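You operate a simulated robot arm through the tools that you are given. There is no shell and no other tool.

You run a simulated robot arm. Do the job below in one go: nothing can be reset, and whatever is moved stays where it is left.

## Task
Take the slim nozzle and put it on the pipe bench. Put the wide nozzle on the pipe bench. Put the rammer in the grey bucket. Put one of the oak wedges from the fitting bench on top of the large sheet. Fetch the short float and set it on the pallet. Fetch the white card and stand it on top of the black loose patch. Take the reducer on the survey bench and put it away on the pipe bench. Any order will do. Set down upright: slim nozzle, wide nozzle, white card, reducer.
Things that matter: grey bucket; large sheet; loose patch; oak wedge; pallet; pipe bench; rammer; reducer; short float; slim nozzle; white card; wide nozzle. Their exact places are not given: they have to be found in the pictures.

The check looks at the end state, three seconds after you hand in, the way a careful person would. Anything else that was tipped, shoved, dropped, spilled or broken makes it a failure. Flat cloth is picked up by pressing the open fingertips on it (5 to 10 N) and closing them slowly along it; thin cloth reads only 2 to 8 mm in the jaws.

## Robot
A 7-joint arm with a two-finger parallel gripper on a trunk, on a base that moves. Base frame: it is fixed to the floor where the robot stands at the start and does not move with it; the origin is under the middle of the robot, x ahead of it, y to its left, z up. Lengths are in mm, angles in rad, forces in N, time in s.
It reaches about 1112 mm from its shoulder. Its first joint turns from -2.897 to 2.897 rad. Places, roughly: grey bucket (19x19x17 cm) [-1700, -5700, 500]; large sheet (19x19x4 cm) [-1200, -500, 800]; loose patch (12x9x4 cm) [-2900, -5500, 800]; oak wedge [-1500, -750, 750]; pallet [-2500, -3500, 400]; pipe bench [2000, 2200, 800]; rammer (6x6x16 cm) [0, -1900, 800]; reducer (6x6x9 cm) [-2400, -5600, 800]; short float (15x8x6 cm) [-1100, -200, 800]; slim nozzle [5000, 0, 500]; white card (8x2x15 cm) [-3300, -5100, 900]; wide nozzle [750, -250, 750]. Payload 3.43 kg.
The tool frame sits at the grasp point between the pads (the TCP): z along the fingers, y along the line on which they close. The tips reach 34 mm beyond it. Largest opening 128 mm; finger width 24, thickness 12; the body of the gripper, 48 by 130 mm, starts 96 mm behind the TCP.
Orientation is that of the tool frame in the base frame, as a unit quaternion [x, y, z, w]. With the fingers straight down and closing along the base's y, the tool's x points along the base's -x, its y along +y and its z along -z.

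## Interface
- The arm moves only by the tool send_rows. Its argument "increments" is a list of rows, each an object of numbers (a shift or turn left out is 0, a gripper value left out holds the last): "jaw": the closure, from 0 (fully open) to 1 (shut); "x", "y", "z": the shift along the tool's x, y, z in mm; "wx", "wy", "wz": the turn, a rotation vector about the tool's x, y, z in rad. In form: [{"jaw": .., "x": .., "y": .., "z": .., "wx": .., "wy": .., "wz": ..}, ...]. A call has 1 to 20 rows; each row is the pose to reach, as a shift and turn from the pose commanded when the call began, along the tool's axes at that moment. Rows are played at 5 a second. More than 50 mm and 0.15 rad between two rows, or a gripper value outside its range, and nothing of the call is played. Where a pose cannot be reached the arm comes as near as it can. A force on the tool above 40 N (or 10 N above the force at the start of the call, whichever is more), or a blocked arm, ends the call early, and 0.2 s more pass. The fingers move at their own pace (about 153 mm/s each) and stop on an object; they squeeze with about 43 N. The grip force told is the motor's: it shows also when the fingers shut on nothing. Time passes only in rows, and 0.2 s behind the last, so rows that repeat a pose let the fingers close. The reply holds the time, the measured pose of the TCP, the force on the tool along the base axes, the opening and the grip force, in the units named above and with some noise, with the torque about the TCP (base axes, N m) and any sound that the robot's microphone picked up.
- Cameras (640 x 400 px; columns grow to the right, rows downward): "scene" is now at [178.8, 163.7, 1360.1]; the picture's right is [-0.51, -0.86, 0.01], its down [-0.55, 0.32, -0.77] and it looks along [0.66, -0.40, -0.64] (base axes); focal length 269 px, centre (320, 200). "wrist" rides on the gripper at [76, -11, -160] in the tool frame; the picture's right is [0.15, 0.99, 0.00], its down [-0.88, 0.13, -0.46] and it looks along [-0.45, 0.07, 0.89] (tool axes); focal length 234 px, centre (320, 200).
- capture(camera): a new picture of that camera. It takes no simulated time.
- base_move(legs): drives the robot by 1 to 6 legs, each [ahead, turn to the left] in mm and rad, along the robot's own axes; the way and the turn of a leg run together, so that a leg with both is an arc; at most 1500 mm and 3.142 rad a leg. The arm and the cameras ride along, it lands a little off, and it stops where it bumps. It gives what a move gives.
- head_to(pan, tilt): turns the head with the scene camera to pan (to the left, within 2.094 rad either way) and tilt (down, from -0.506 to 1.204), counted from straight ahead of the robot. It gives what a move gives.
- locate(camera, pixels): for up to 12 pixels [column, row] of the newest picture of that camera ("zoom" is the newest enlarged one), the place [x, y, z] in the base frame of the surface seen there, good to about 2 mm. It takes no simulated time.
- close_up(camera, box): a new picture of the part [left, top, right, bottom] of that camera's present view, enlarged. It takes no simulated time.
- job_done(): hands the job in; it is judged then, once.

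Open the gripper and draw the arm clear of the work before you hand the job in, unless the task says otherwise.

The tools are called as a command line: name --argument value ..., lists and objects as JSON in quotes. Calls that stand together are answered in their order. send_rows: Moves the arm, as the interface text tells. Its arguments: {"type":"object","properties":{"increments":{"type":"array"}},"required":["increments"]} The other tools are called the same way: base_move (legs) drives the base; head_to (pan, tilt) turns the head that bears the scene camera; capture (camera) takes a picture; locate (camera, pixels) gives the place of the surface under pixels of a picture; close_up (camera, box) takes an enlarged picture of a part of a camera's view; job_done () hands the job in.

At the start:

```text
time_s: 0.0
position: [575.9, -17.8, 705.8]
tool_rot: [0.0, 1.0, 0.0, -0.001]
force: [-0.1, 0.2, 0.2]
wrist_torque: [-0.03, -0.02, 0.0]
gripper_width: 127.9
grasp_force: 0.0
robot x, y, heading: [-2.5, -29.6, 0.0]
head pan, tilt (commanded): [-0.534, 0.677]
```

scene: 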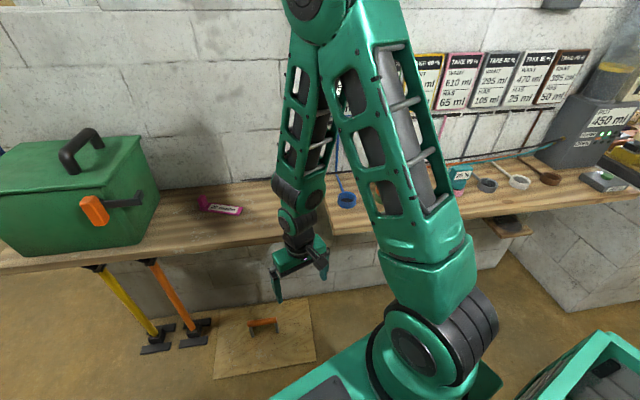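
wrist: 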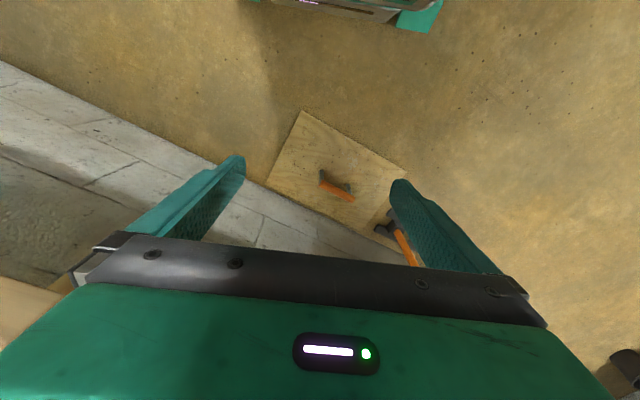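

I start by looking around with the scene camera. The first picture shows a wall bench to the right with a green toolbox and a pink item at about (220,207); I take a fresh look ahead.

head_to --pan 0.0 --tilt 0.4

capture --camera "scene"

```text
time_s: 1.0
position: [566.9, -17.6, 713.1]
tool_rot: [0.001, 1.0, 0.0, 0.006]
force: [-0.7, -0.9, 0.5]
wrist_torque: [-0.01, 0.03, 0.01]
gripper_width: 127.8
grasp_force: 0.1
robot x, y, heading: [-2.1, -31.3, -0.001]
head pan, tilt (commanded): [0.0, 0.4]
```

```text
taken
```

scene: 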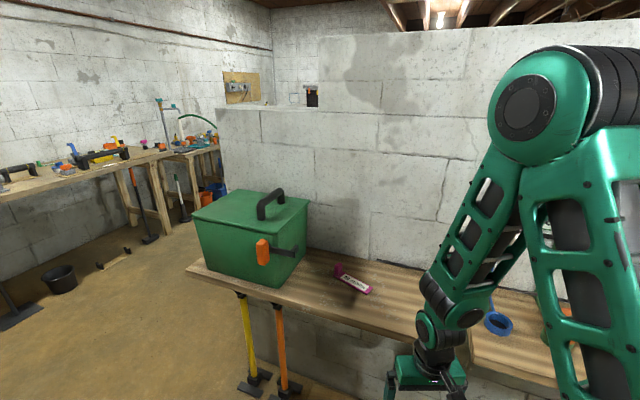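

The view ahead shows the bench with the green box, a pink item near (352,280), and another bench at the left far wall. I enlarge the near bench and look left.

close_up --camera "scene" --box '[180, 180, 420, 330]'

locate --camera "scene" --pixels '[[352, 280], [340, 268], [496, 320], [265, 255], [60, 280], [310, 95]]'

close_up --camera "scene" --box '[0, 80, 240, 230]'

```text
2.67 times, centred on (300, 255) of scene
```

zoom: 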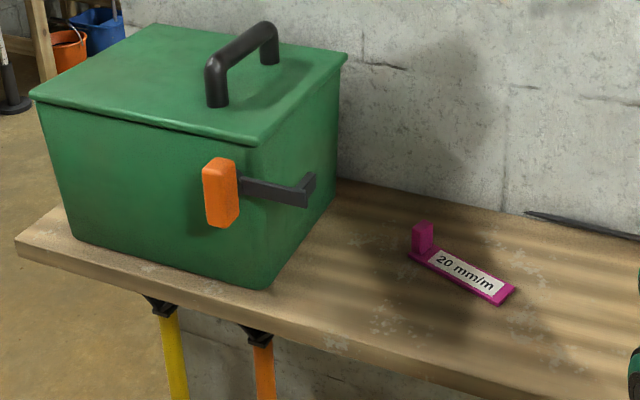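

```text
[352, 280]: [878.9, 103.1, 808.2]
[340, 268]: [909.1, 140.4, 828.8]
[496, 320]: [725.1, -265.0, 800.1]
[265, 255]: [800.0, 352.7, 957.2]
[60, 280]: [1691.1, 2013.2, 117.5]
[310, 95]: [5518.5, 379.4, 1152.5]
```

```text
2.67 times, centred on (120, 155) of scene
```

zoom: 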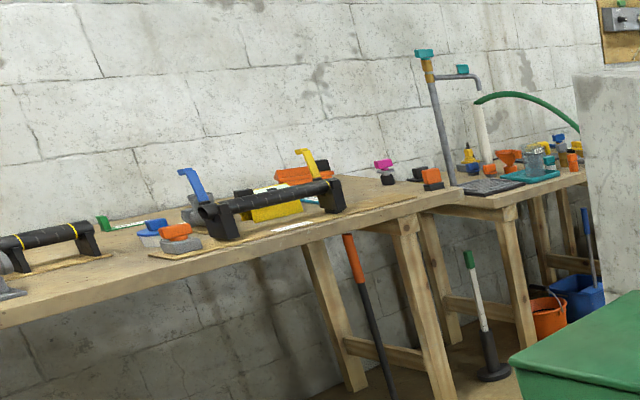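

I pan right to see the near right bench, where the wide nozzle should be around [750,-250,750].

head_to --pan -0.9 --tilt 0.5

capture --camera "scene"

close_up --camera "scene" --box '[320, 50, 640, 250]'

close_up --camera "scene" --box '[0, 100, 320, 300]'

```text
time_s: 2.2
position: [566.0, -17.5, 712.9]
tool_rot: [0.001, 1.0, 0.0, 0.006]
force: [-0.3, 0.8, -0.5]
wrist_torque: [-0.01, 0.01, 0.03]
gripper_width: 128.0
grasp_force: 0.1
robot x, y, heading: [-1.9, -27.3, -0.0]
head pan, tilt (commanded): [-0.901, 0.499]
```

```text
taken
```

scene: 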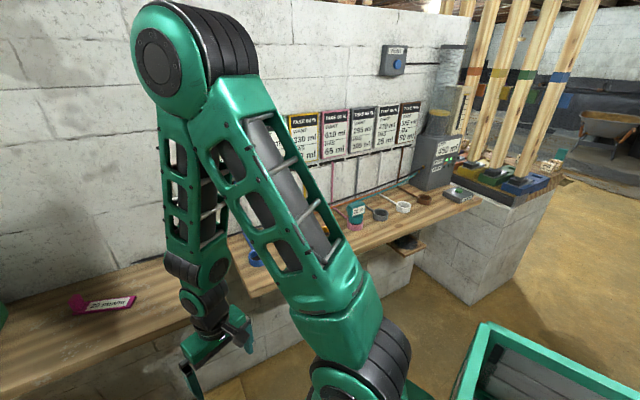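

```text
2.00 times, centred on (480, 150) of scene
```

zoom: 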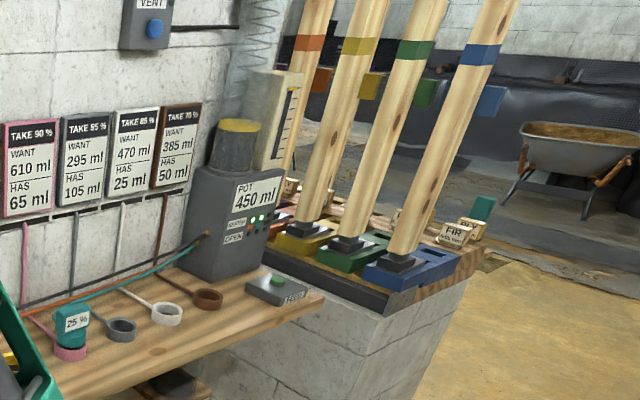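

```text
2.00 times, centred on (160, 200) of scene
```

zoom: 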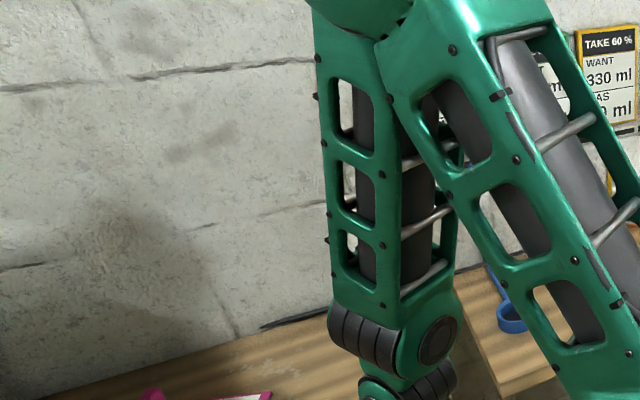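

The arm blocks part of the bench. I see a teal "25 %" nozzle at zoom (70,330) standing in a pink ring; I look further right and down at the green tray near (560,370).

head_to --pan -1.6 --tilt 0.7

capture --camera "scene"

locate --camera "scene" --pixels '[[320, 200], [320, 350], [200, 300], [450, 300], [100, 200], [550, 100]]'

```text
time_s: 3.2
position: [566.1, -17.6, 712.0]
tool_rot: [0.001, 1.0, 0.0, 0.006]
force: [0.4, 0.3, -0.1]
wrist_torque: [0.0, 0.0, -0.01]
gripper_width: 128.1
grasp_force: 0.0
robot x, y, heading: [-3.4, -26.9, -0.001]
head pan, tilt (commanded): [-1.6, 0.7]
```

```text
taken
```

scene: 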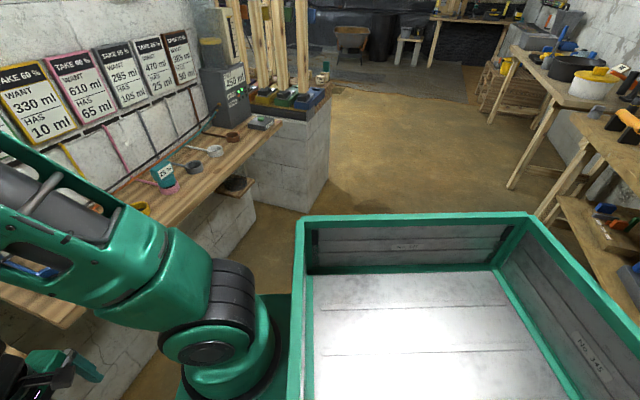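

```text
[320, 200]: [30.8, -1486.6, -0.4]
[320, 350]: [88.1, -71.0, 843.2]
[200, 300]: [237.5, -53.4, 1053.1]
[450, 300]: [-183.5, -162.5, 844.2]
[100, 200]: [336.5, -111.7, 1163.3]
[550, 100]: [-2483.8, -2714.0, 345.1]
```

The green tray with an aluminium floor (z≈844) rides on the robot itself, useful for carrying. I enlarge the bench station and the far areas.

close_up --camera "scene" --box '[0, 20, 340, 232]'

close_up --camera "scene" --box '[320, 0, 640, 200]'

head_to --pan -2.09 --tilt 0.35

capture --camera "scene"

```text
1.88 times, centred on (170, 126) of scene
```

zoom: 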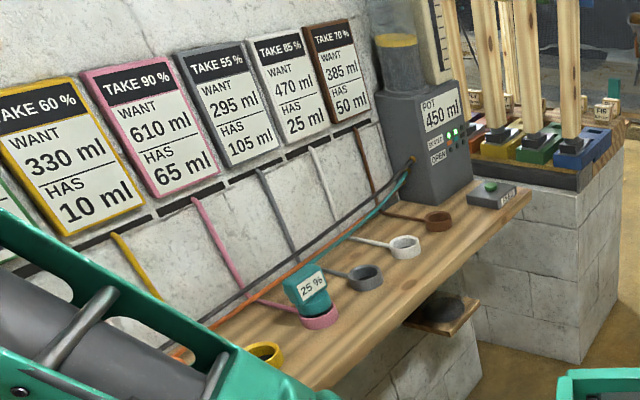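

```text
2.00 times, centred on (480, 100) of scene
```

zoom: 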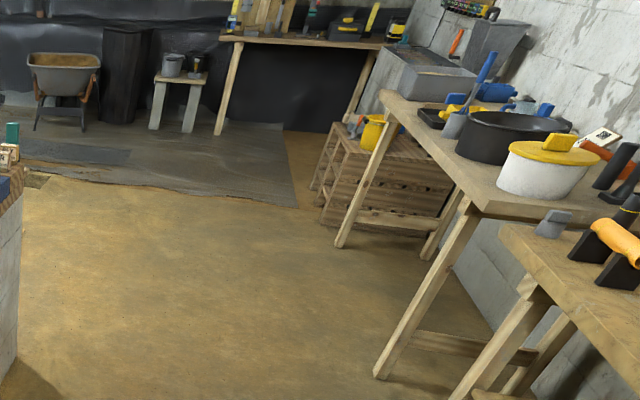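

```text
time_s: 4.2
position: [566.1, -19.0, 712.9]
tool_rot: [0.0, 1.0, 0.0, 0.006]
force: [0.6, -0.1, 0.0]
wrist_torque: [-0.02, -0.01, 0.03]
gripper_width: 127.8
grasp_force: 0.0
robot x, y, heading: [-3.8, -26.4, -0.004]
head pan, tilt (commanded): [-2.089, 0.351]
```

```text
taken
```

scene: 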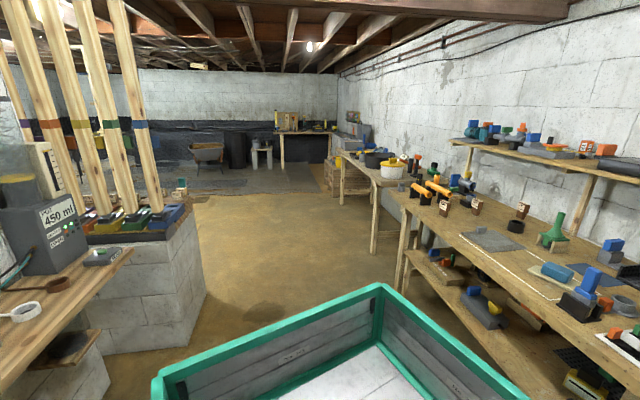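

Behind the robot is the fitting bench with oak wedges and a grey sheet at about (490,240). I enlarge it and locate several items.

close_up --camera "scene" --box '[380, 110, 640, 272]'

close_up --camera "scene" --box '[400, 230, 640, 380]'

locate --camera "scene" --pixels '[[492, 240], [447, 208], [475, 206], [521, 211], [555, 235], [560, 273], [590, 290], [470, 185], [435, 190], [515, 228], [393, 168], [610, 255]]'

```text
2.46 times, centred on (510, 191) of scene
```

zoom: 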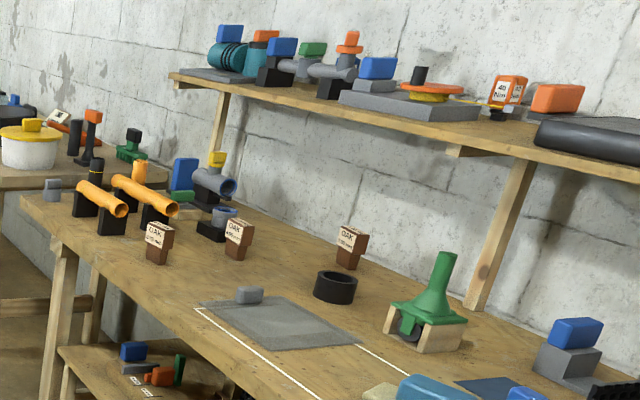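

```text
2.67 times, centred on (520, 305) of scene
```

zoom: 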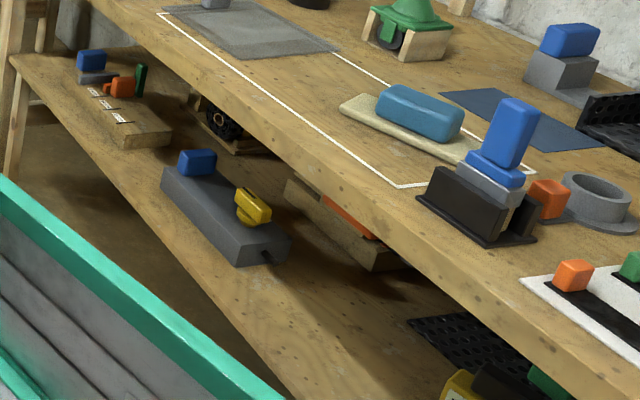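

```text
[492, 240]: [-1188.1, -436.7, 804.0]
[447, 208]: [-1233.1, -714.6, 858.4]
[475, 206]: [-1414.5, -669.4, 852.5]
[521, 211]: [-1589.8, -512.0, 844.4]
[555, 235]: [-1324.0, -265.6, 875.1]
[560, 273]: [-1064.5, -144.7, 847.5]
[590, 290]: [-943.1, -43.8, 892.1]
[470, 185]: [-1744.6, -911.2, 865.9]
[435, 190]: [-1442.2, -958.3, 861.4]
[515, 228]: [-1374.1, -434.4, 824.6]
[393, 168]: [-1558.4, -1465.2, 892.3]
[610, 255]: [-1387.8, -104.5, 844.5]
```

The fitting bench holds three wedges with labels, the sheet with a small knob, and the blue-handled float at (-1064,-145). I now look left side and behind left.

head_to --pan 2.09 --tilt 0.4

capture --camera "scene"

head_to --pan 1.0 --tilt 0.4

capture --camera "scene"

close_up --camera "scene" --box '[320, 100, 640, 300]'

```text
time_s: 7.5
position: [566.3, -17.3, 712.6]
tool_rot: [0.0, 1.0, 0.0, 0.006]
force: [-0.1, 0.5, -0.5]
wrist_torque: [0.01, -0.01, 0.01]
gripper_width: 128.1
grasp_force: 0.1
robot x, y, heading: [-3.1, -27.3, 0.001]
head pan, tilt (commanded): [2.089, 0.4]
```

```text
taken
```

scene: 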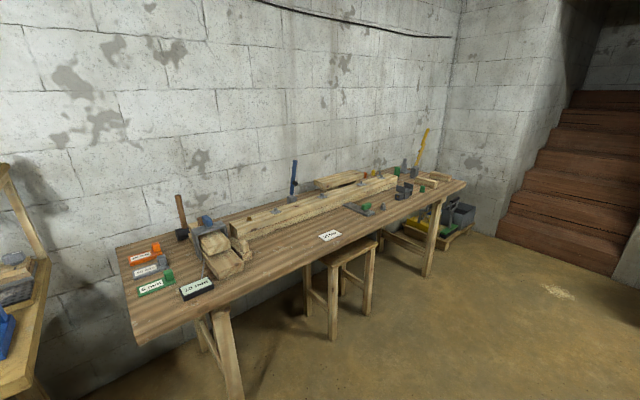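

```text
time_s: 8.9
position: [567.2, -17.8, 713.5]
tool_rot: [0.001, 1.0, -0.001, 0.006]
force: [-0.2, 0.6, 0.3]
wrist_torque: [0.01, -0.02, -0.02]
gripper_width: 128.3
grasp_force: 0.0
robot x, y, heading: [-1.7, -27.6, -0.003]
head pan, tilt (commanded): [1.0, 0.4]
```

```text
taken
```

scene: 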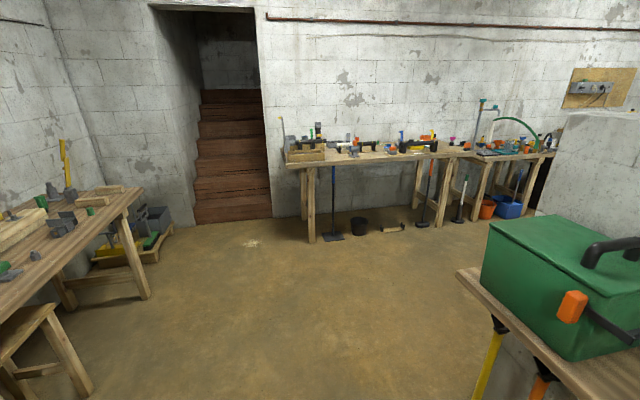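

```text
2.00 times, centred on (480, 200) of scene
```

zoom: 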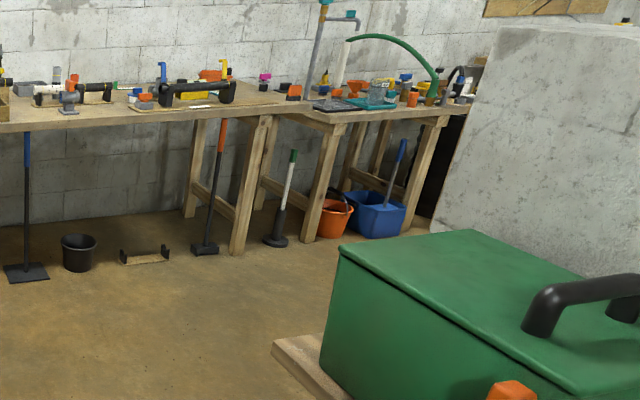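

I locate the two benches on the far wall to decide which is the pipe bench.

locate --camera "scene" --pixels '[[310, 160], [430, 156], [372, 150], [490, 150], [355, 226], [500, 205], [300, 160], [545, 152], [330, 145], [520, 155], [225, 240], [100, 200]]'

close_up --camera "scene" --box '[270, 90, 430, 190]'

close_up --camera "scene" --box '[420, 90, 580, 190]'

```text
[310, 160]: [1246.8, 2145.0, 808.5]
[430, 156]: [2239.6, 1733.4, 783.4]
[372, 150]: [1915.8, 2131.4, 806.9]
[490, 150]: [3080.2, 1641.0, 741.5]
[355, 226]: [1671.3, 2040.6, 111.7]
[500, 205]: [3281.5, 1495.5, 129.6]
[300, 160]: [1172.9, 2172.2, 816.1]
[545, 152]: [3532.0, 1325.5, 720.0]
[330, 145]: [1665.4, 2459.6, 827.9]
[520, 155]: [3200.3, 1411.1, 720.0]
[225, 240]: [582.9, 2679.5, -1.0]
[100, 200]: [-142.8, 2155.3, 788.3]
```

```text
4.00 times, centred on (350, 140) of scene
```

zoom: 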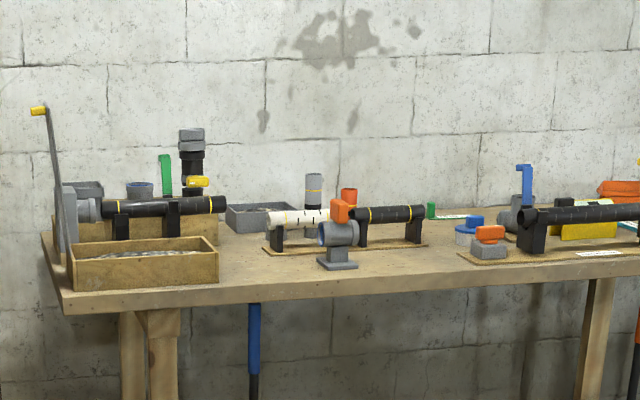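

```text
4.00 times, centred on (500, 140) of scene
```

zoom: 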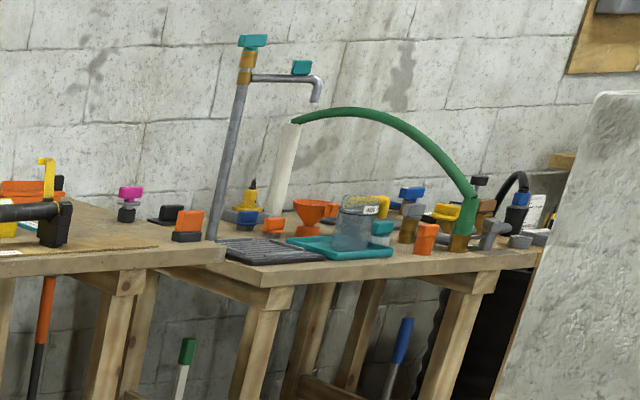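

The pipe bench is the table near (1150–2500, 1900–2500, z≈800). To see the near mixing bench without the arm in the way, I raise the arm and move it left.

send_rows --increments '[{"x": 20, "z": -40}, {"x": 40, "z": -80}, {"x": 60, "y": 30, "z": -120}, {"x": 80, "y": 65, "z": -150}, {"x": 90, "y": 105, "z": -180}, {"x": 95, "y": 150, "z": -200}, {"x": 100, "y": 195, "z": -220}, {"x": 100, "y": 240, "z": -240}, {"x": 100, "y": 285, "z": -250}, {"x": 100, "y": 330, "z": -250}]'

head_to --pan -0.6 --tilt 0.75

capture --camera "scene"

```text
refused: row 3 steps farther than a row can; nothing moved
```

```text
time_s: 10.6
position: [566.6, -17.7, 712.8]
tool_rot: [0.0, 1.0, 0.0, 0.006]
force: [-0.6, 0.0, -0.1]
wrist_torque: [-0.04, 0.0, 0.0]
gripper_width: 128.2
grasp_force: 0.0
robot x, y, heading: [-2.8, -28.6, -0.001]
head pan, tilt (commanded): [-0.6, 0.75]
```

```text
taken
```

scene: 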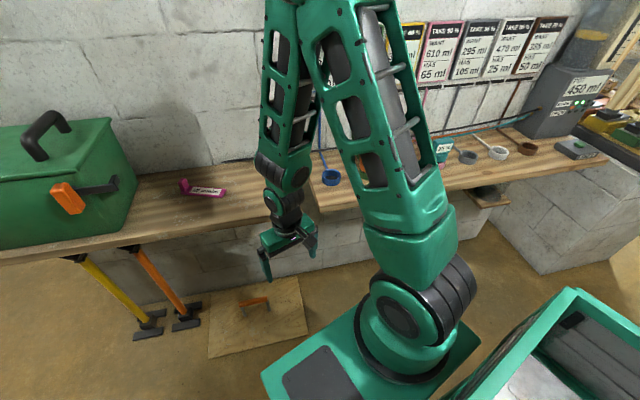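

The rows were refused for exceeding the step length; I resend with smaller steps.

send_rows --increments '[{"x": 15, "z": -40}, {"x": 30, "z": -80}, {"x": 45, "z": -120}, {"x": 60, "y": 15, "z": -160}, {"x": 75, "y": 45, "z": -190}, {"x": 85, "y": 80, "z": -215}, {"x": 95, "y": 120, "z": -235}, {"x": 100, "y": 160, "z": -250}, {"x": 100, "y": 205, "z": -250}, {"x": 100, "y": 250, "z": -250}, {"x": 100, "y": 295, "z": -250}, {"x": 100, "y": 340, "z": -250}]'

capture --camera "scene"

close_up --camera "scene" --box '[300, 40, 640, 252]'

```text
time_s: 13.2
position: [464.9, 323.7, 961.8]
tool_rot: [0.001, 1.0, 0.0, 0.007]
force: [0.1, -0.9, 1.1]
wrist_torque: [0.01, -0.03, -0.02]
gripper_width: 127.9
grasp_force: 0.0
out of reach, approached as far as the arm can: row 1, 2, 3, 4
robot x, y, heading: [-4.4, -29.8, 0.002]
head pan, tilt (commanded): [-0.6, 0.75]
```

```text
taken
```

scene: 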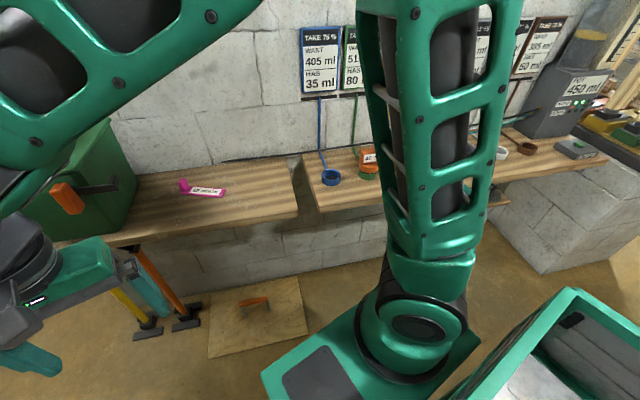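

```text
1.88 times, centred on (470, 146) of scene
```

zoom: 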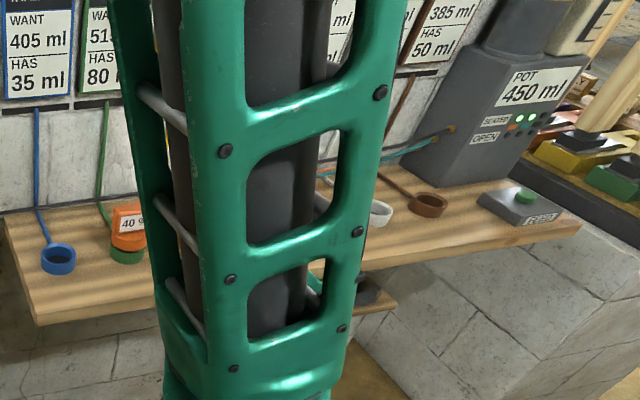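

I see an orange "40 %" nozzle in the green ring at about (367,158), and the teal "25 %" one is now hidden. I locate the orange one and pan to see the rest.

locate --camera "scene" --pixels '[[367, 158], [366, 172], [332, 178], [200, 188], [255, 302], [575, 148], [525, 148]]'

close_up --camera "scene" --box '[300, 110, 400, 230]'

close_up --camera "scene" --box '[200, 240, 340, 340]'

```text
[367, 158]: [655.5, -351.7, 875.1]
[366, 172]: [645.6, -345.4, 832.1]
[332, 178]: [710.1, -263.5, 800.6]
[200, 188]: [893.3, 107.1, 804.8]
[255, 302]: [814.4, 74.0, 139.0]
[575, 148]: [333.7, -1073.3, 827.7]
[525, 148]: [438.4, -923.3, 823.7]
```

```text
3.33 times, centred on (350, 170) of scene
```

zoom: 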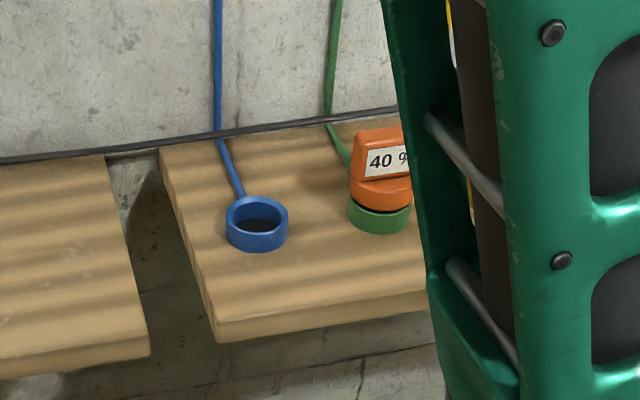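

```text
4.00 times, centred on (270, 290) of scene
```

zoom: 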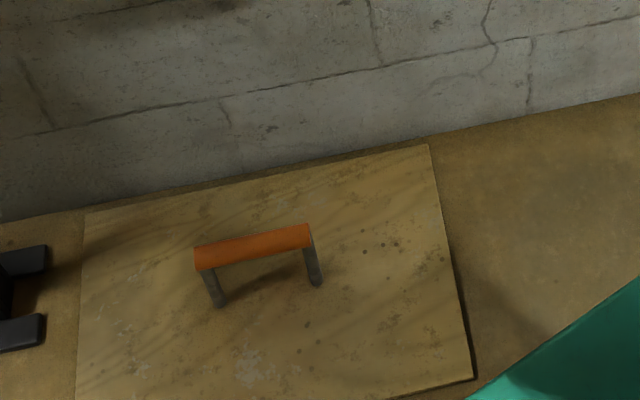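

The orange "40 %" nozzle sits at about (655,-350,850), matching the wide nozzle's rough place. I move the arm over the right bench for a wrist view.

send_rows --increments '[{"z": -40}, {"y": -45, "z": -55}, {"y": -92, "z": -65}, {"y": -140, "z": -75}, {"y": -188, "z": -80}, {"y": -236, "z": -85}, {"y": -284, "z": -90}, {"x": -10, "y": -330, "z": -95}, {"x": -20, "y": -376, "z": -100}, {"x": -30, "y": -422, "z": -105}, {"x": -40, "y": -468, "z": -110}, {"x": -55, "y": -512, "z": -112}, {"x": -70, "y": -556, "z": -115}, {"x": -85, "y": -600, "z": -118}, {"x": -100, "y": -640, "z": -118}, {"x": -110, "y": -674, "z": -118}, {"x": -110, "y": -674, "z": -118}]'

capture --camera "wrist"

capture --camera "scene"

```text
time_s: 16.8
position: [572.3, -352.6, 1083.2]
tool_rot: [0.001, 1.0, 0.0, 0.006]
force: [0.9, 0.8, -0.1]
wrist_torque: [0.02, 0.03, 0.0]
gripper_width: 128.1
grasp_force: 0.1
robot x, y, heading: [-3.7, -29.8, 0.003]
head pan, tilt (commanded): [-0.6, 0.75]
```

```text
taken
```

wrist: 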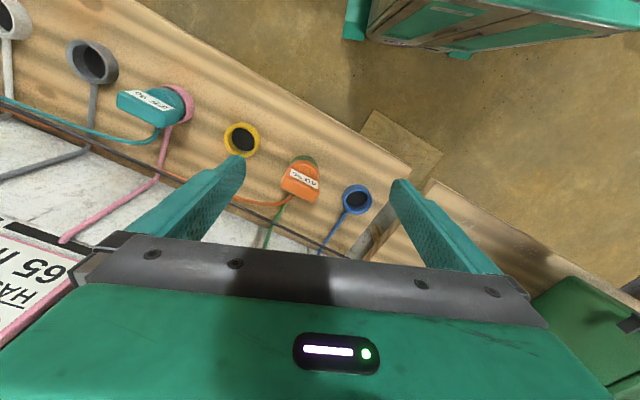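

```text
taken
```

scene: 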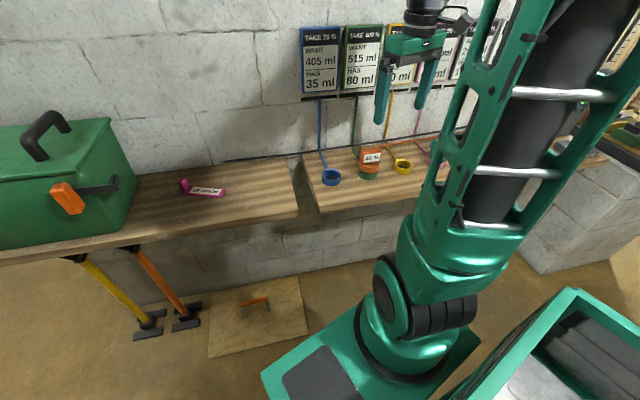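

The wrist view shows the orange "40 %" nozzle at (300,180), teal "25 %" at (155,105), each with a hose. I enlarge to see details.

close_up --camera "wrist" --box '[100, 60, 420, 260]'

close_up --camera "scene" --box '[300, 80, 460, 220]'

locate --camera "wrist" --pixels '[[300, 175], [315, 165], [285, 190], [305, 195], [310, 158], [145, 110], [355, 198], [240, 138], [185, 105], [290, 185], [316, 180]]'

```text
2.00 times, centred on (260, 160) of wrist
```

zoom: 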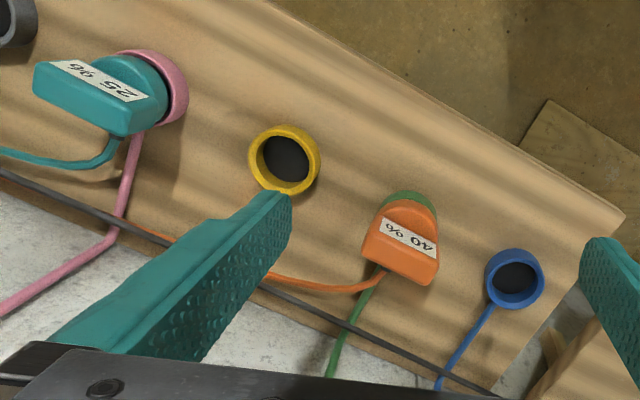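

```text
2.86 times, centred on (380, 150) of scene
```

zoom: 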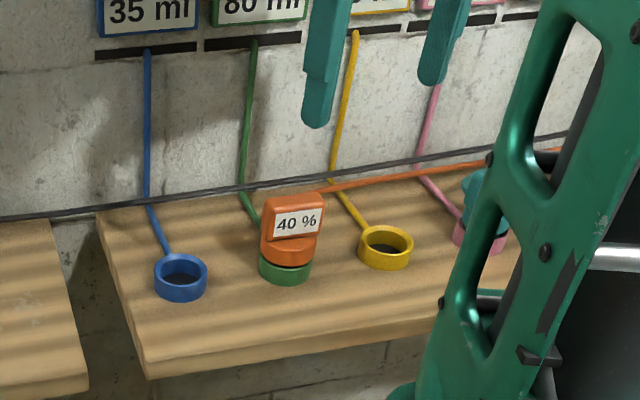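

```text
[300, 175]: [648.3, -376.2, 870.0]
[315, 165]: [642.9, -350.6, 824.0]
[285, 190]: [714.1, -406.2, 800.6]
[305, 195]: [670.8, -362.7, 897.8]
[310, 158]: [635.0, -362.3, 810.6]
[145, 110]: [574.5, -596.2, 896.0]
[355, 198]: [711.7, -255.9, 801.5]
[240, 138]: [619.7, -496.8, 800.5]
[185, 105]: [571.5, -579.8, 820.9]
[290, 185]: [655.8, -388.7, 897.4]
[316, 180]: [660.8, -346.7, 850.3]
```

Both percent plugs have hoses; the orange one fits the rough place of the wide nozzle, but I want to see the whole shop first. I retract the arm to a compact pose and look left again.

send_rows --increments '[{"x": 20, "y": 40}, {"x": 40, "y": 80}, {"x": 60, "y": 120}, {"x": 80, "y": 160}, {"x": 100, "y": 200}, {"x": 115, "y": 245}, {"x": 120, "y": 290}, {"x": 120, "y": 335}, {"x": 120, "y": 380}, {"x": 120, "y": 380}]'

head_to --pan 0.3 --tilt 0.3

capture --camera "scene"

locate --camera "scene" --pixels '[[320, 200], [330, 110], [345, 200], [400, 80], [420, 100], [300, 190], [260, 220], [300, 300]]'

```text
time_s: 18.9
position: [453.3, 28.4, 1077.7]
tool_rot: [-0.001, 1.0, 0.0, 0.006]
force: [0.3, -0.1, -0.4]
wrist_torque: [0.02, 0.0, -0.05]
gripper_width: 127.7
grasp_force: 0.1
robot x, y, heading: [-3.5, -28.3, 0.001]
head pan, tilt (commanded): [-0.6, 0.75]
```

```text
time_s: 20.1
position: [453.3, 27.0, 1078.0]
tool_rot: [0.001, 1.0, 0.0, 0.007]
force: [0.5, 0.7, -0.1]
wrist_torque: [-0.01, -0.01, 0.01]
gripper_width: 128.1
grasp_force: 0.0
robot x, y, heading: [-6.2, -30.7, -0.003]
head pan, tilt (commanded): [0.3, 0.3]
```

```text
taken
```

scene: 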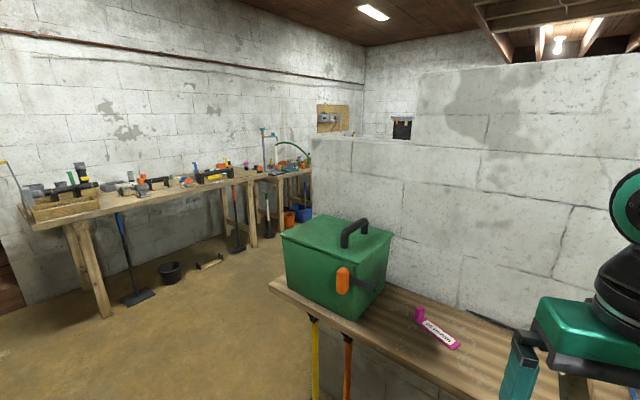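

```text
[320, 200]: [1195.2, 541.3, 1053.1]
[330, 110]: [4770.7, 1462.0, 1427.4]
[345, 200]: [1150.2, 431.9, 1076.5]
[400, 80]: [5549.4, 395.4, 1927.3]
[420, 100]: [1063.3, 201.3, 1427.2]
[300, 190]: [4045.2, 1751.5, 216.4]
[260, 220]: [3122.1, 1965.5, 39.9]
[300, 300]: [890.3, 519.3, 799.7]
```

The room axes are turned about 0.39 rad against the base frame. Before turning I check the robot's own footprint and clearance to the bench behind.

head_to --pan -2.09 --tilt 0.8

capture --camera "scene"

head_to --pan 2.09 --tilt 0.8

capture --camera "scene"

```text
time_s: 22.3
position: [453.5, 28.4, 1078.1]
tool_rot: [0.001, 1.0, 0.0, 0.007]
force: [0.4, 0.3, -0.5]
wrist_torque: [-0.04, 0.01, 0.0]
gripper_width: 128.0
grasp_force: 0.1
robot x, y, heading: [-3.1, -27.9, -0.002]
head pan, tilt (commanded): [-2.089, 0.799]
```

```text
taken
```

scene: 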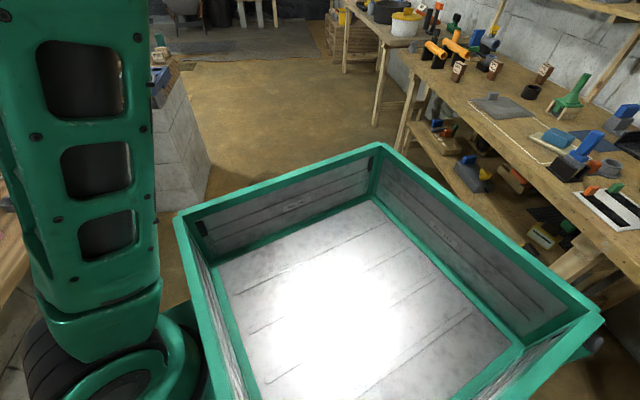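

```text
time_s: 25.7
position: [454.3, 27.6, 1077.8]
tool_rot: [0.0, 1.0, 0.0, 0.006]
force: [-0.4, -0.6, -0.8]
wrist_torque: [-0.03, 0.01, -0.02]
gripper_width: 127.8
grasp_force: 0.0
robot x, y, heading: [-5.3, -27.4, -0.001]
head pan, tilt (commanded): [2.089, 0.799]
```

```text
taken
```

scene: 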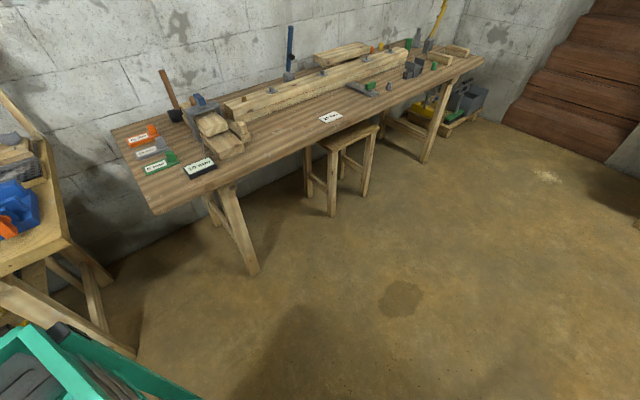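

I locate the tray rim corners for the footprint.

head_to --pan -2.09 --tilt 0.8

capture --camera "scene"

locate --camera "scene" --pixels '[[380, 149], [178, 217], [597, 315], [375, 200], [225, 262], [512, 345], [560, 262], [400, 70], [570, 190], [350, 300], [440, 145], [600, 205]]'

```text
time_s: 29.1
position: [454.5, 28.1, 1078.0]
tool_rot: [0.001, 1.0, 0.0, 0.006]
force: [-0.1, 0.6, 0.3]
wrist_torque: [-0.01, 0.0, -0.03]
gripper_width: 128.1
grasp_force: 0.1
robot x, y, heading: [-2.7, -31.3, -0.0]
head pan, tilt (commanded): [-2.089, 0.799]
```

```text
taken
```

scene: 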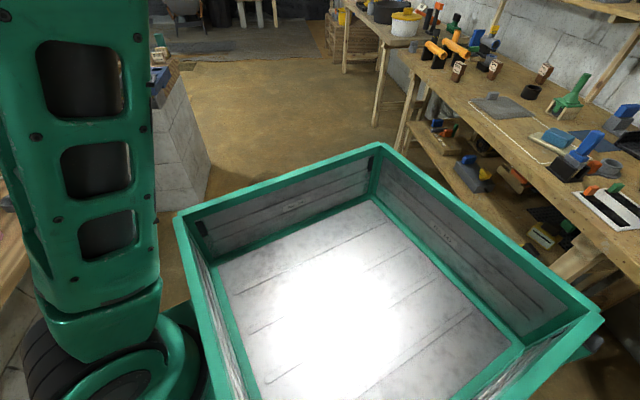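

```text
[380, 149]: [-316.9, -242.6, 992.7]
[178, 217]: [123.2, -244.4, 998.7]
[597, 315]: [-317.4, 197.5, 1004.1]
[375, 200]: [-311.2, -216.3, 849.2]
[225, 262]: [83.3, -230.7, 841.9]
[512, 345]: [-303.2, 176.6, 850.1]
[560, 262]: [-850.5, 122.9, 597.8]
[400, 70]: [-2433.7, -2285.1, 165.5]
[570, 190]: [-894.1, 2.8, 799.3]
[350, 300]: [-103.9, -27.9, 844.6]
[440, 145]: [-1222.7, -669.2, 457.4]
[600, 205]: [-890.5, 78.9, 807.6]
```

The tray spans x −317..123, y −243..198, so the footprint is compact. I turn left and drive toward the open area in front of the pipe bench.

base_move --legs '[[0, 1.12], [1400, 0]]'

head_to --pan -1.5 --tilt 0.3

capture --camera "scene"

head_to --pan -0.4 --tilt 0.3

capture --camera "scene"

```text
time_s: 39.4
position: [727.5, 1686.8, 1078.2]
tool_rot: [-0.539, 0.842, 0.002, 0.005]
force: [0.0, -0.4, -0.2]
wrist_torque: [0.01, 0.03, 0.0]
gripper_width: 127.8
grasp_force: 0.0
robot x, y, heading: [589.9, 1249.5, 1.136]
head pan, tilt (commanded): [-2.089, 0.799]
```

```text
time_s: 40.4
position: [723.1, 1675.9, 1082.4]
tool_rot: [-0.538, 0.843, 0.006, 0.01]
force: [0.4, -0.5, 0.2]
wrist_torque: [0.03, 0.0, -0.03]
gripper_width: 127.8
grasp_force: 0.1
robot x, y, heading: [588.3, 1250.1, 1.129]
head pan, tilt (commanded): [-1.499, 0.3]
```

```text
taken
```

scene: 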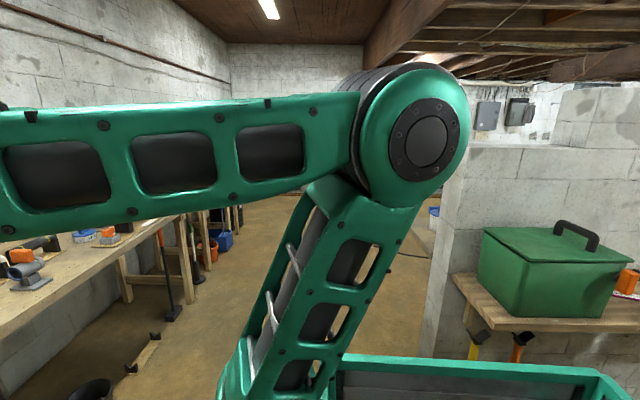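

```text
time_s: 41.8
position: [721.8, 1675.2, 1084.0]
tool_rot: [-0.539, 0.842, 0.006, 0.01]
force: [-0.8, -0.2, -0.3]
wrist_torque: [0.0, -0.01, 0.03]
gripper_width: 128.1
grasp_force: 0.1
robot x, y, heading: [588.8, 1249.0, 1.137]
head pan, tilt (commanded): [-0.4, 0.3]
```

```text
taken
```

scene: 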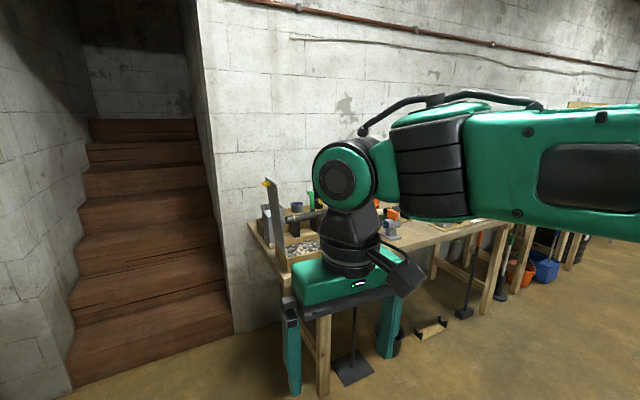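

The arm hides the right side, so I turn the robot to face along the passage (+u) and look ahead.

base_move --legs '[[0, -1.52]]'

head_to --pan 0.0 --tilt 0.25

capture --camera "scene"

head_to --pan 0.5 --tilt 0.35

capture --camera "scene"

```text
time_s: 46.5
position: [1013.3, 1114.3, 1082.6]
tool_rot: [0.214, 0.977, -0.003, 0.012]
force: [0.1, 0.1, -0.5]
wrist_torque: [-0.03, -0.01, -0.01]
gripper_width: 127.9
grasp_force: 0.0
robot x, y, heading: [592.7, 1263.3, -0.43]
head pan, tilt (commanded): [-0.4, 0.3]
```

```text
time_s: 47.4
position: [1002.1, 1119.5, 1088.3]
tool_rot: [0.213, 0.977, -0.004, 0.017]
force: [-0.4, 0.4, -0.6]
wrist_torque: [-0.02, -0.01, 0.02]
gripper_width: 128.0
grasp_force: 0.1
robot x, y, heading: [593.2, 1262.9, -0.43]
head pan, tilt (commanded): [0.0, 0.25]
```

```text
taken
```

scene: 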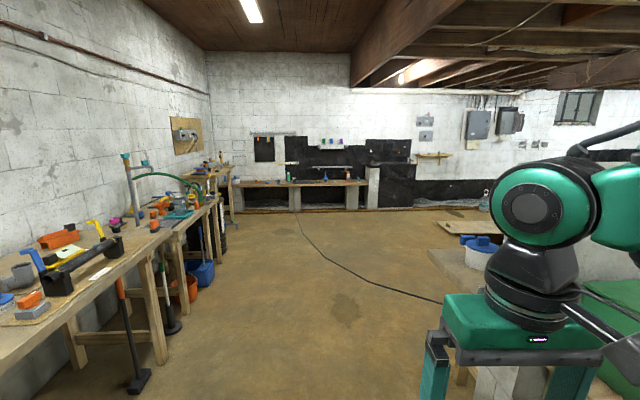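

```text
time_s: 48.3
position: [1002.2, 1118.2, 1087.5]
tool_rot: [0.214, 0.977, -0.004, 0.018]
force: [0.2, -0.4, 0.2]
wrist_torque: [-0.01, 0.02, 0.01]
gripper_width: 128.0
grasp_force: 0.0
robot x, y, heading: [594.4, 1262.3, -0.437]
head pan, tilt (commanded): [0.499, 0.351]
```

```text
taken
```

scene: 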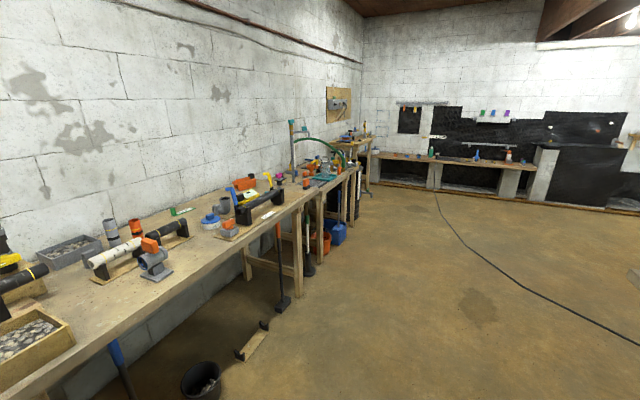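

Ahead lies a larger room with a low bench on the far wall near (300,185). I zoom there and locate.

close_up --camera "scene" --box '[360, 90, 640, 265]'

locate --camera "scene" --pixels '[[400, 153], [430, 156], [475, 155], [507, 157], [522, 160], [620, 140], [420, 175], [360, 130], [240, 215], [145, 210]]'

close_up --camera "scene" --box '[80, 120, 300, 260]'

```text
2.29 times, centred on (500, 178) of scene
```

zoom: 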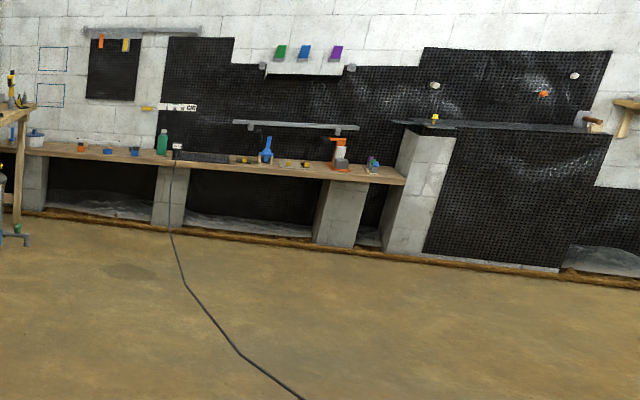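

```text
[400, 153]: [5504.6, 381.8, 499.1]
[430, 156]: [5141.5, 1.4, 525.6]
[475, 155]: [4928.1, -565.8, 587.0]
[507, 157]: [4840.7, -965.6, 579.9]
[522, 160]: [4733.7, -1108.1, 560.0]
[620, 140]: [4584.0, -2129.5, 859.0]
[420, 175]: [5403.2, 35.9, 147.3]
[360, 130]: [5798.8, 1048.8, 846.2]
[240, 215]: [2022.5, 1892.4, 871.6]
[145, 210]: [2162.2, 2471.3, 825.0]
```

```text
2.86 times, centred on (190, 190) of scene
```

zoom: 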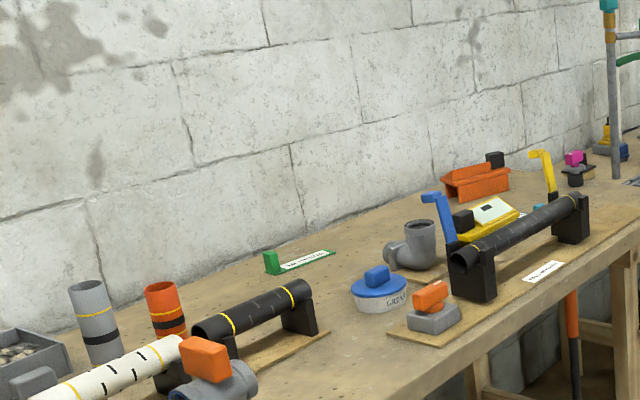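

The far low bench (z≈500) near (5141,0) holds small items including nozzle-like bottles. I locate the floor cable before choosing a path.

locate --camera "scene" --pixels '[[437, 195], [445, 215], [470, 250], [510, 275], [560, 300], [630, 332], [336, 240], [283, 300], [370, 190]]'

close_up --camera "scene" --box '[370, 130, 530, 230]'

```text
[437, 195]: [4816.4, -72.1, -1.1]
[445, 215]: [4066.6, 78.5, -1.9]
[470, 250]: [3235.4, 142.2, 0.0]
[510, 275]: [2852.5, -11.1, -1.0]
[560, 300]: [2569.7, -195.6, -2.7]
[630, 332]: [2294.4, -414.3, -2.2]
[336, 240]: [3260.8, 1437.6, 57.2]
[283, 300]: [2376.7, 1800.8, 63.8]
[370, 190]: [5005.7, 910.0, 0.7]
```

```text
4.00 times, centred on (450, 180) of scene
```

zoom: 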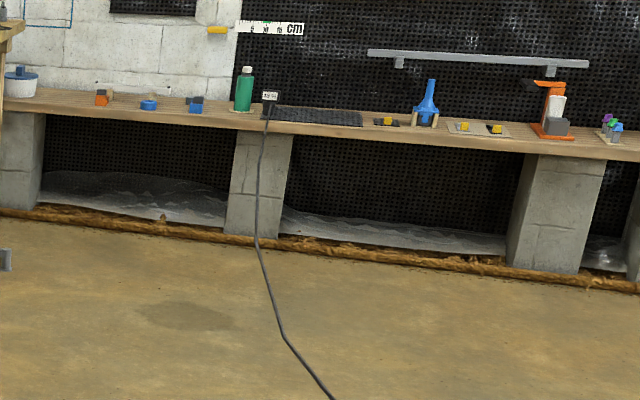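

I drive along the left of the cable toward about (3900, 650), with clear margin to the wash bench.

base_move --legs '[[0, 0.25], [1500, 0], [1500, 0], [350, 0]]'

head_to --pan -0.3 --tilt 0.5

capture --camera "scene"

```text
time_s: 65.9
position: [4334.4, 594.5, 1087.7]
tool_rot: [0.103, 0.995, -0.002, 0.018]
force: [-0.2, 0.1, -0.2]
wrist_torque: [0.03, 0.01, 0.03]
gripper_width: 128.1
grasp_force: 0.0
robot x, y, heading: [3908.6, 643.5, -0.206]
head pan, tilt (commanded): [0.499, 0.351]
```

```text
time_s: 67.0
position: [4323.0, 597.9, 1094.4]
tool_rot: [0.103, 0.994, -0.003, 0.025]
force: [0.4, -0.2, -0.1]
wrist_torque: [-0.01, -0.02, 0.0]
gripper_width: 128.1
grasp_force: 0.0
robot x, y, heading: [3905.9, 642.9, -0.203]
head pan, tilt (commanded): [-0.3, 0.499]
```

```text
taken
```

scene: 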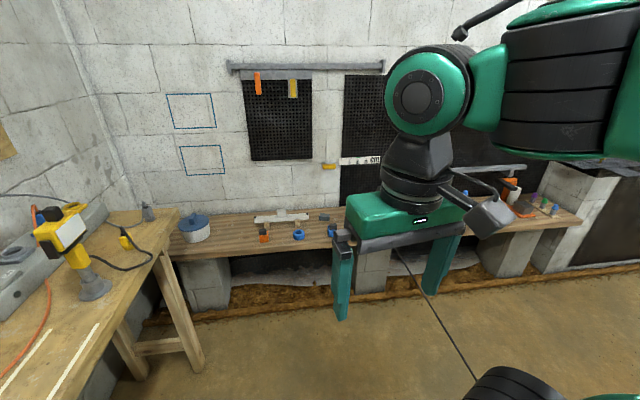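

The arm blocks the view ahead, so I swing it to the robot's right side and look again.

send_rows --increments '[{"y": -45}, {"y": -90}, {"y": -135}, {"y": -180}, {"y": -225}, {"y": -270}, {"x": 10, "y": -315}, {"x": 20, "y": -360}, {"x": 30, "y": -405}, {"x": 40, "y": -450}, {"x": 50, "y": -495}, {"x": 60, "y": -530}]'

head_to --pan -0.2 --tilt 0.45

capture --camera "scene"

```text
time_s: 69.6
position: [4156.3, 94.2, 1090.6]
tool_rot: [0.101, 0.995, -0.003, 0.026]
force: [0.1, -0.2, 0.0]
wrist_torque: [-0.06, -0.03, 0.01]
gripper_width: 127.9
grasp_force: 0.0
robot x, y, heading: [3903.7, 640.2, -0.21]
head pan, tilt (commanded): [-0.3, 0.499]
```

```text
time_s: 70.3
position: [4156.4, 94.7, 1092.4]
tool_rot: [0.103, 0.994, -0.003, 0.024]
force: [0.0, 0.3, 0.3]
wrist_torque: [0.0, 0.04, -0.01]
gripper_width: 128.0
grasp_force: 0.2
robot x, y, heading: [3903.1, 646.3, -0.209]
head pan, tilt (commanded): [-0.201, 0.45]
```

```text
taken
```

scene: 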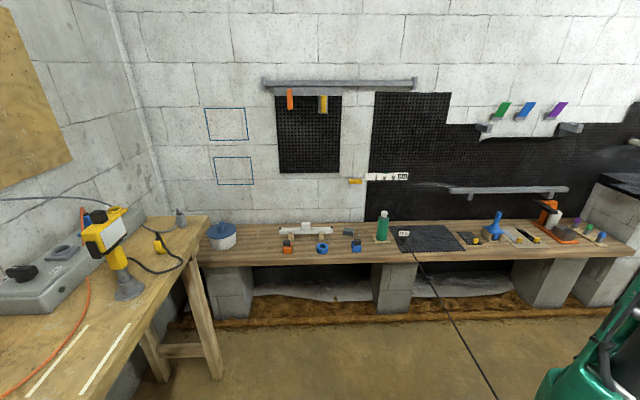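

Now the low bench is visible. I zoom on its items and on the small workbench to the left.

close_up --camera "scene" --box '[200, 180, 420, 290]'

close_up --camera "scene" --box '[420, 180, 640, 290]'

close_up --camera "scene" --box '[0, 180, 220, 320]'

locate --camera "scene" --pixels '[[288, 245], [322, 247], [356, 245], [382, 228], [497, 228], [404, 233], [222, 235], [478, 240], [180, 216], [520, 238], [550, 215], [350, 250]]'

```text
2.91 times, centred on (310, 235) of scene
```

zoom: 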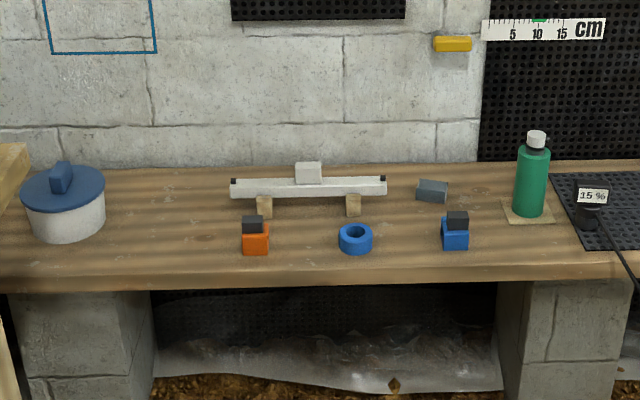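

```text
2.91 times, centred on (530, 235) of scene
```

zoom: 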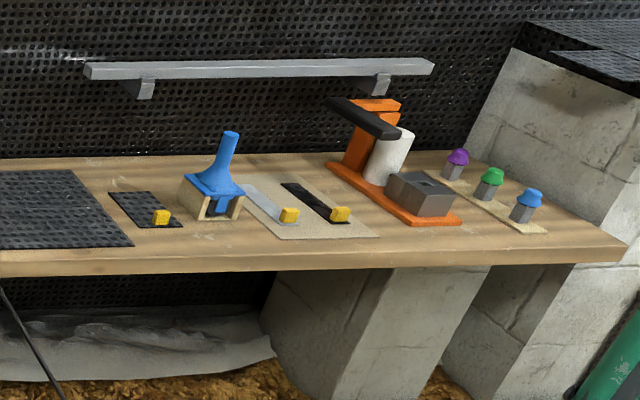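

```text
2.86 times, centred on (110, 250) of scene
```

zoom: 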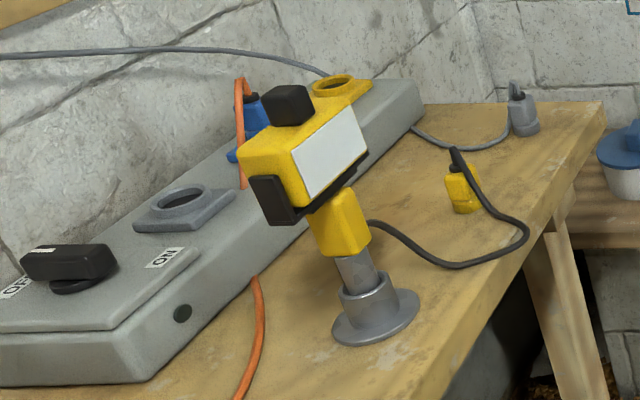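

```text
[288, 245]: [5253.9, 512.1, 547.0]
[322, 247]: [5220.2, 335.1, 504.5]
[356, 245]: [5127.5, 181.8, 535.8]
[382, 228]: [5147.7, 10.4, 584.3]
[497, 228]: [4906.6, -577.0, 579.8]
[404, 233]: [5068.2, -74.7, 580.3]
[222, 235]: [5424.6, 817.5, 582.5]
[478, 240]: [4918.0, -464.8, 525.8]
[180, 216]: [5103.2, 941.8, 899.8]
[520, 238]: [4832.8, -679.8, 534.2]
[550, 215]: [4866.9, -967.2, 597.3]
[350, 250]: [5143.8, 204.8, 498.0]
```

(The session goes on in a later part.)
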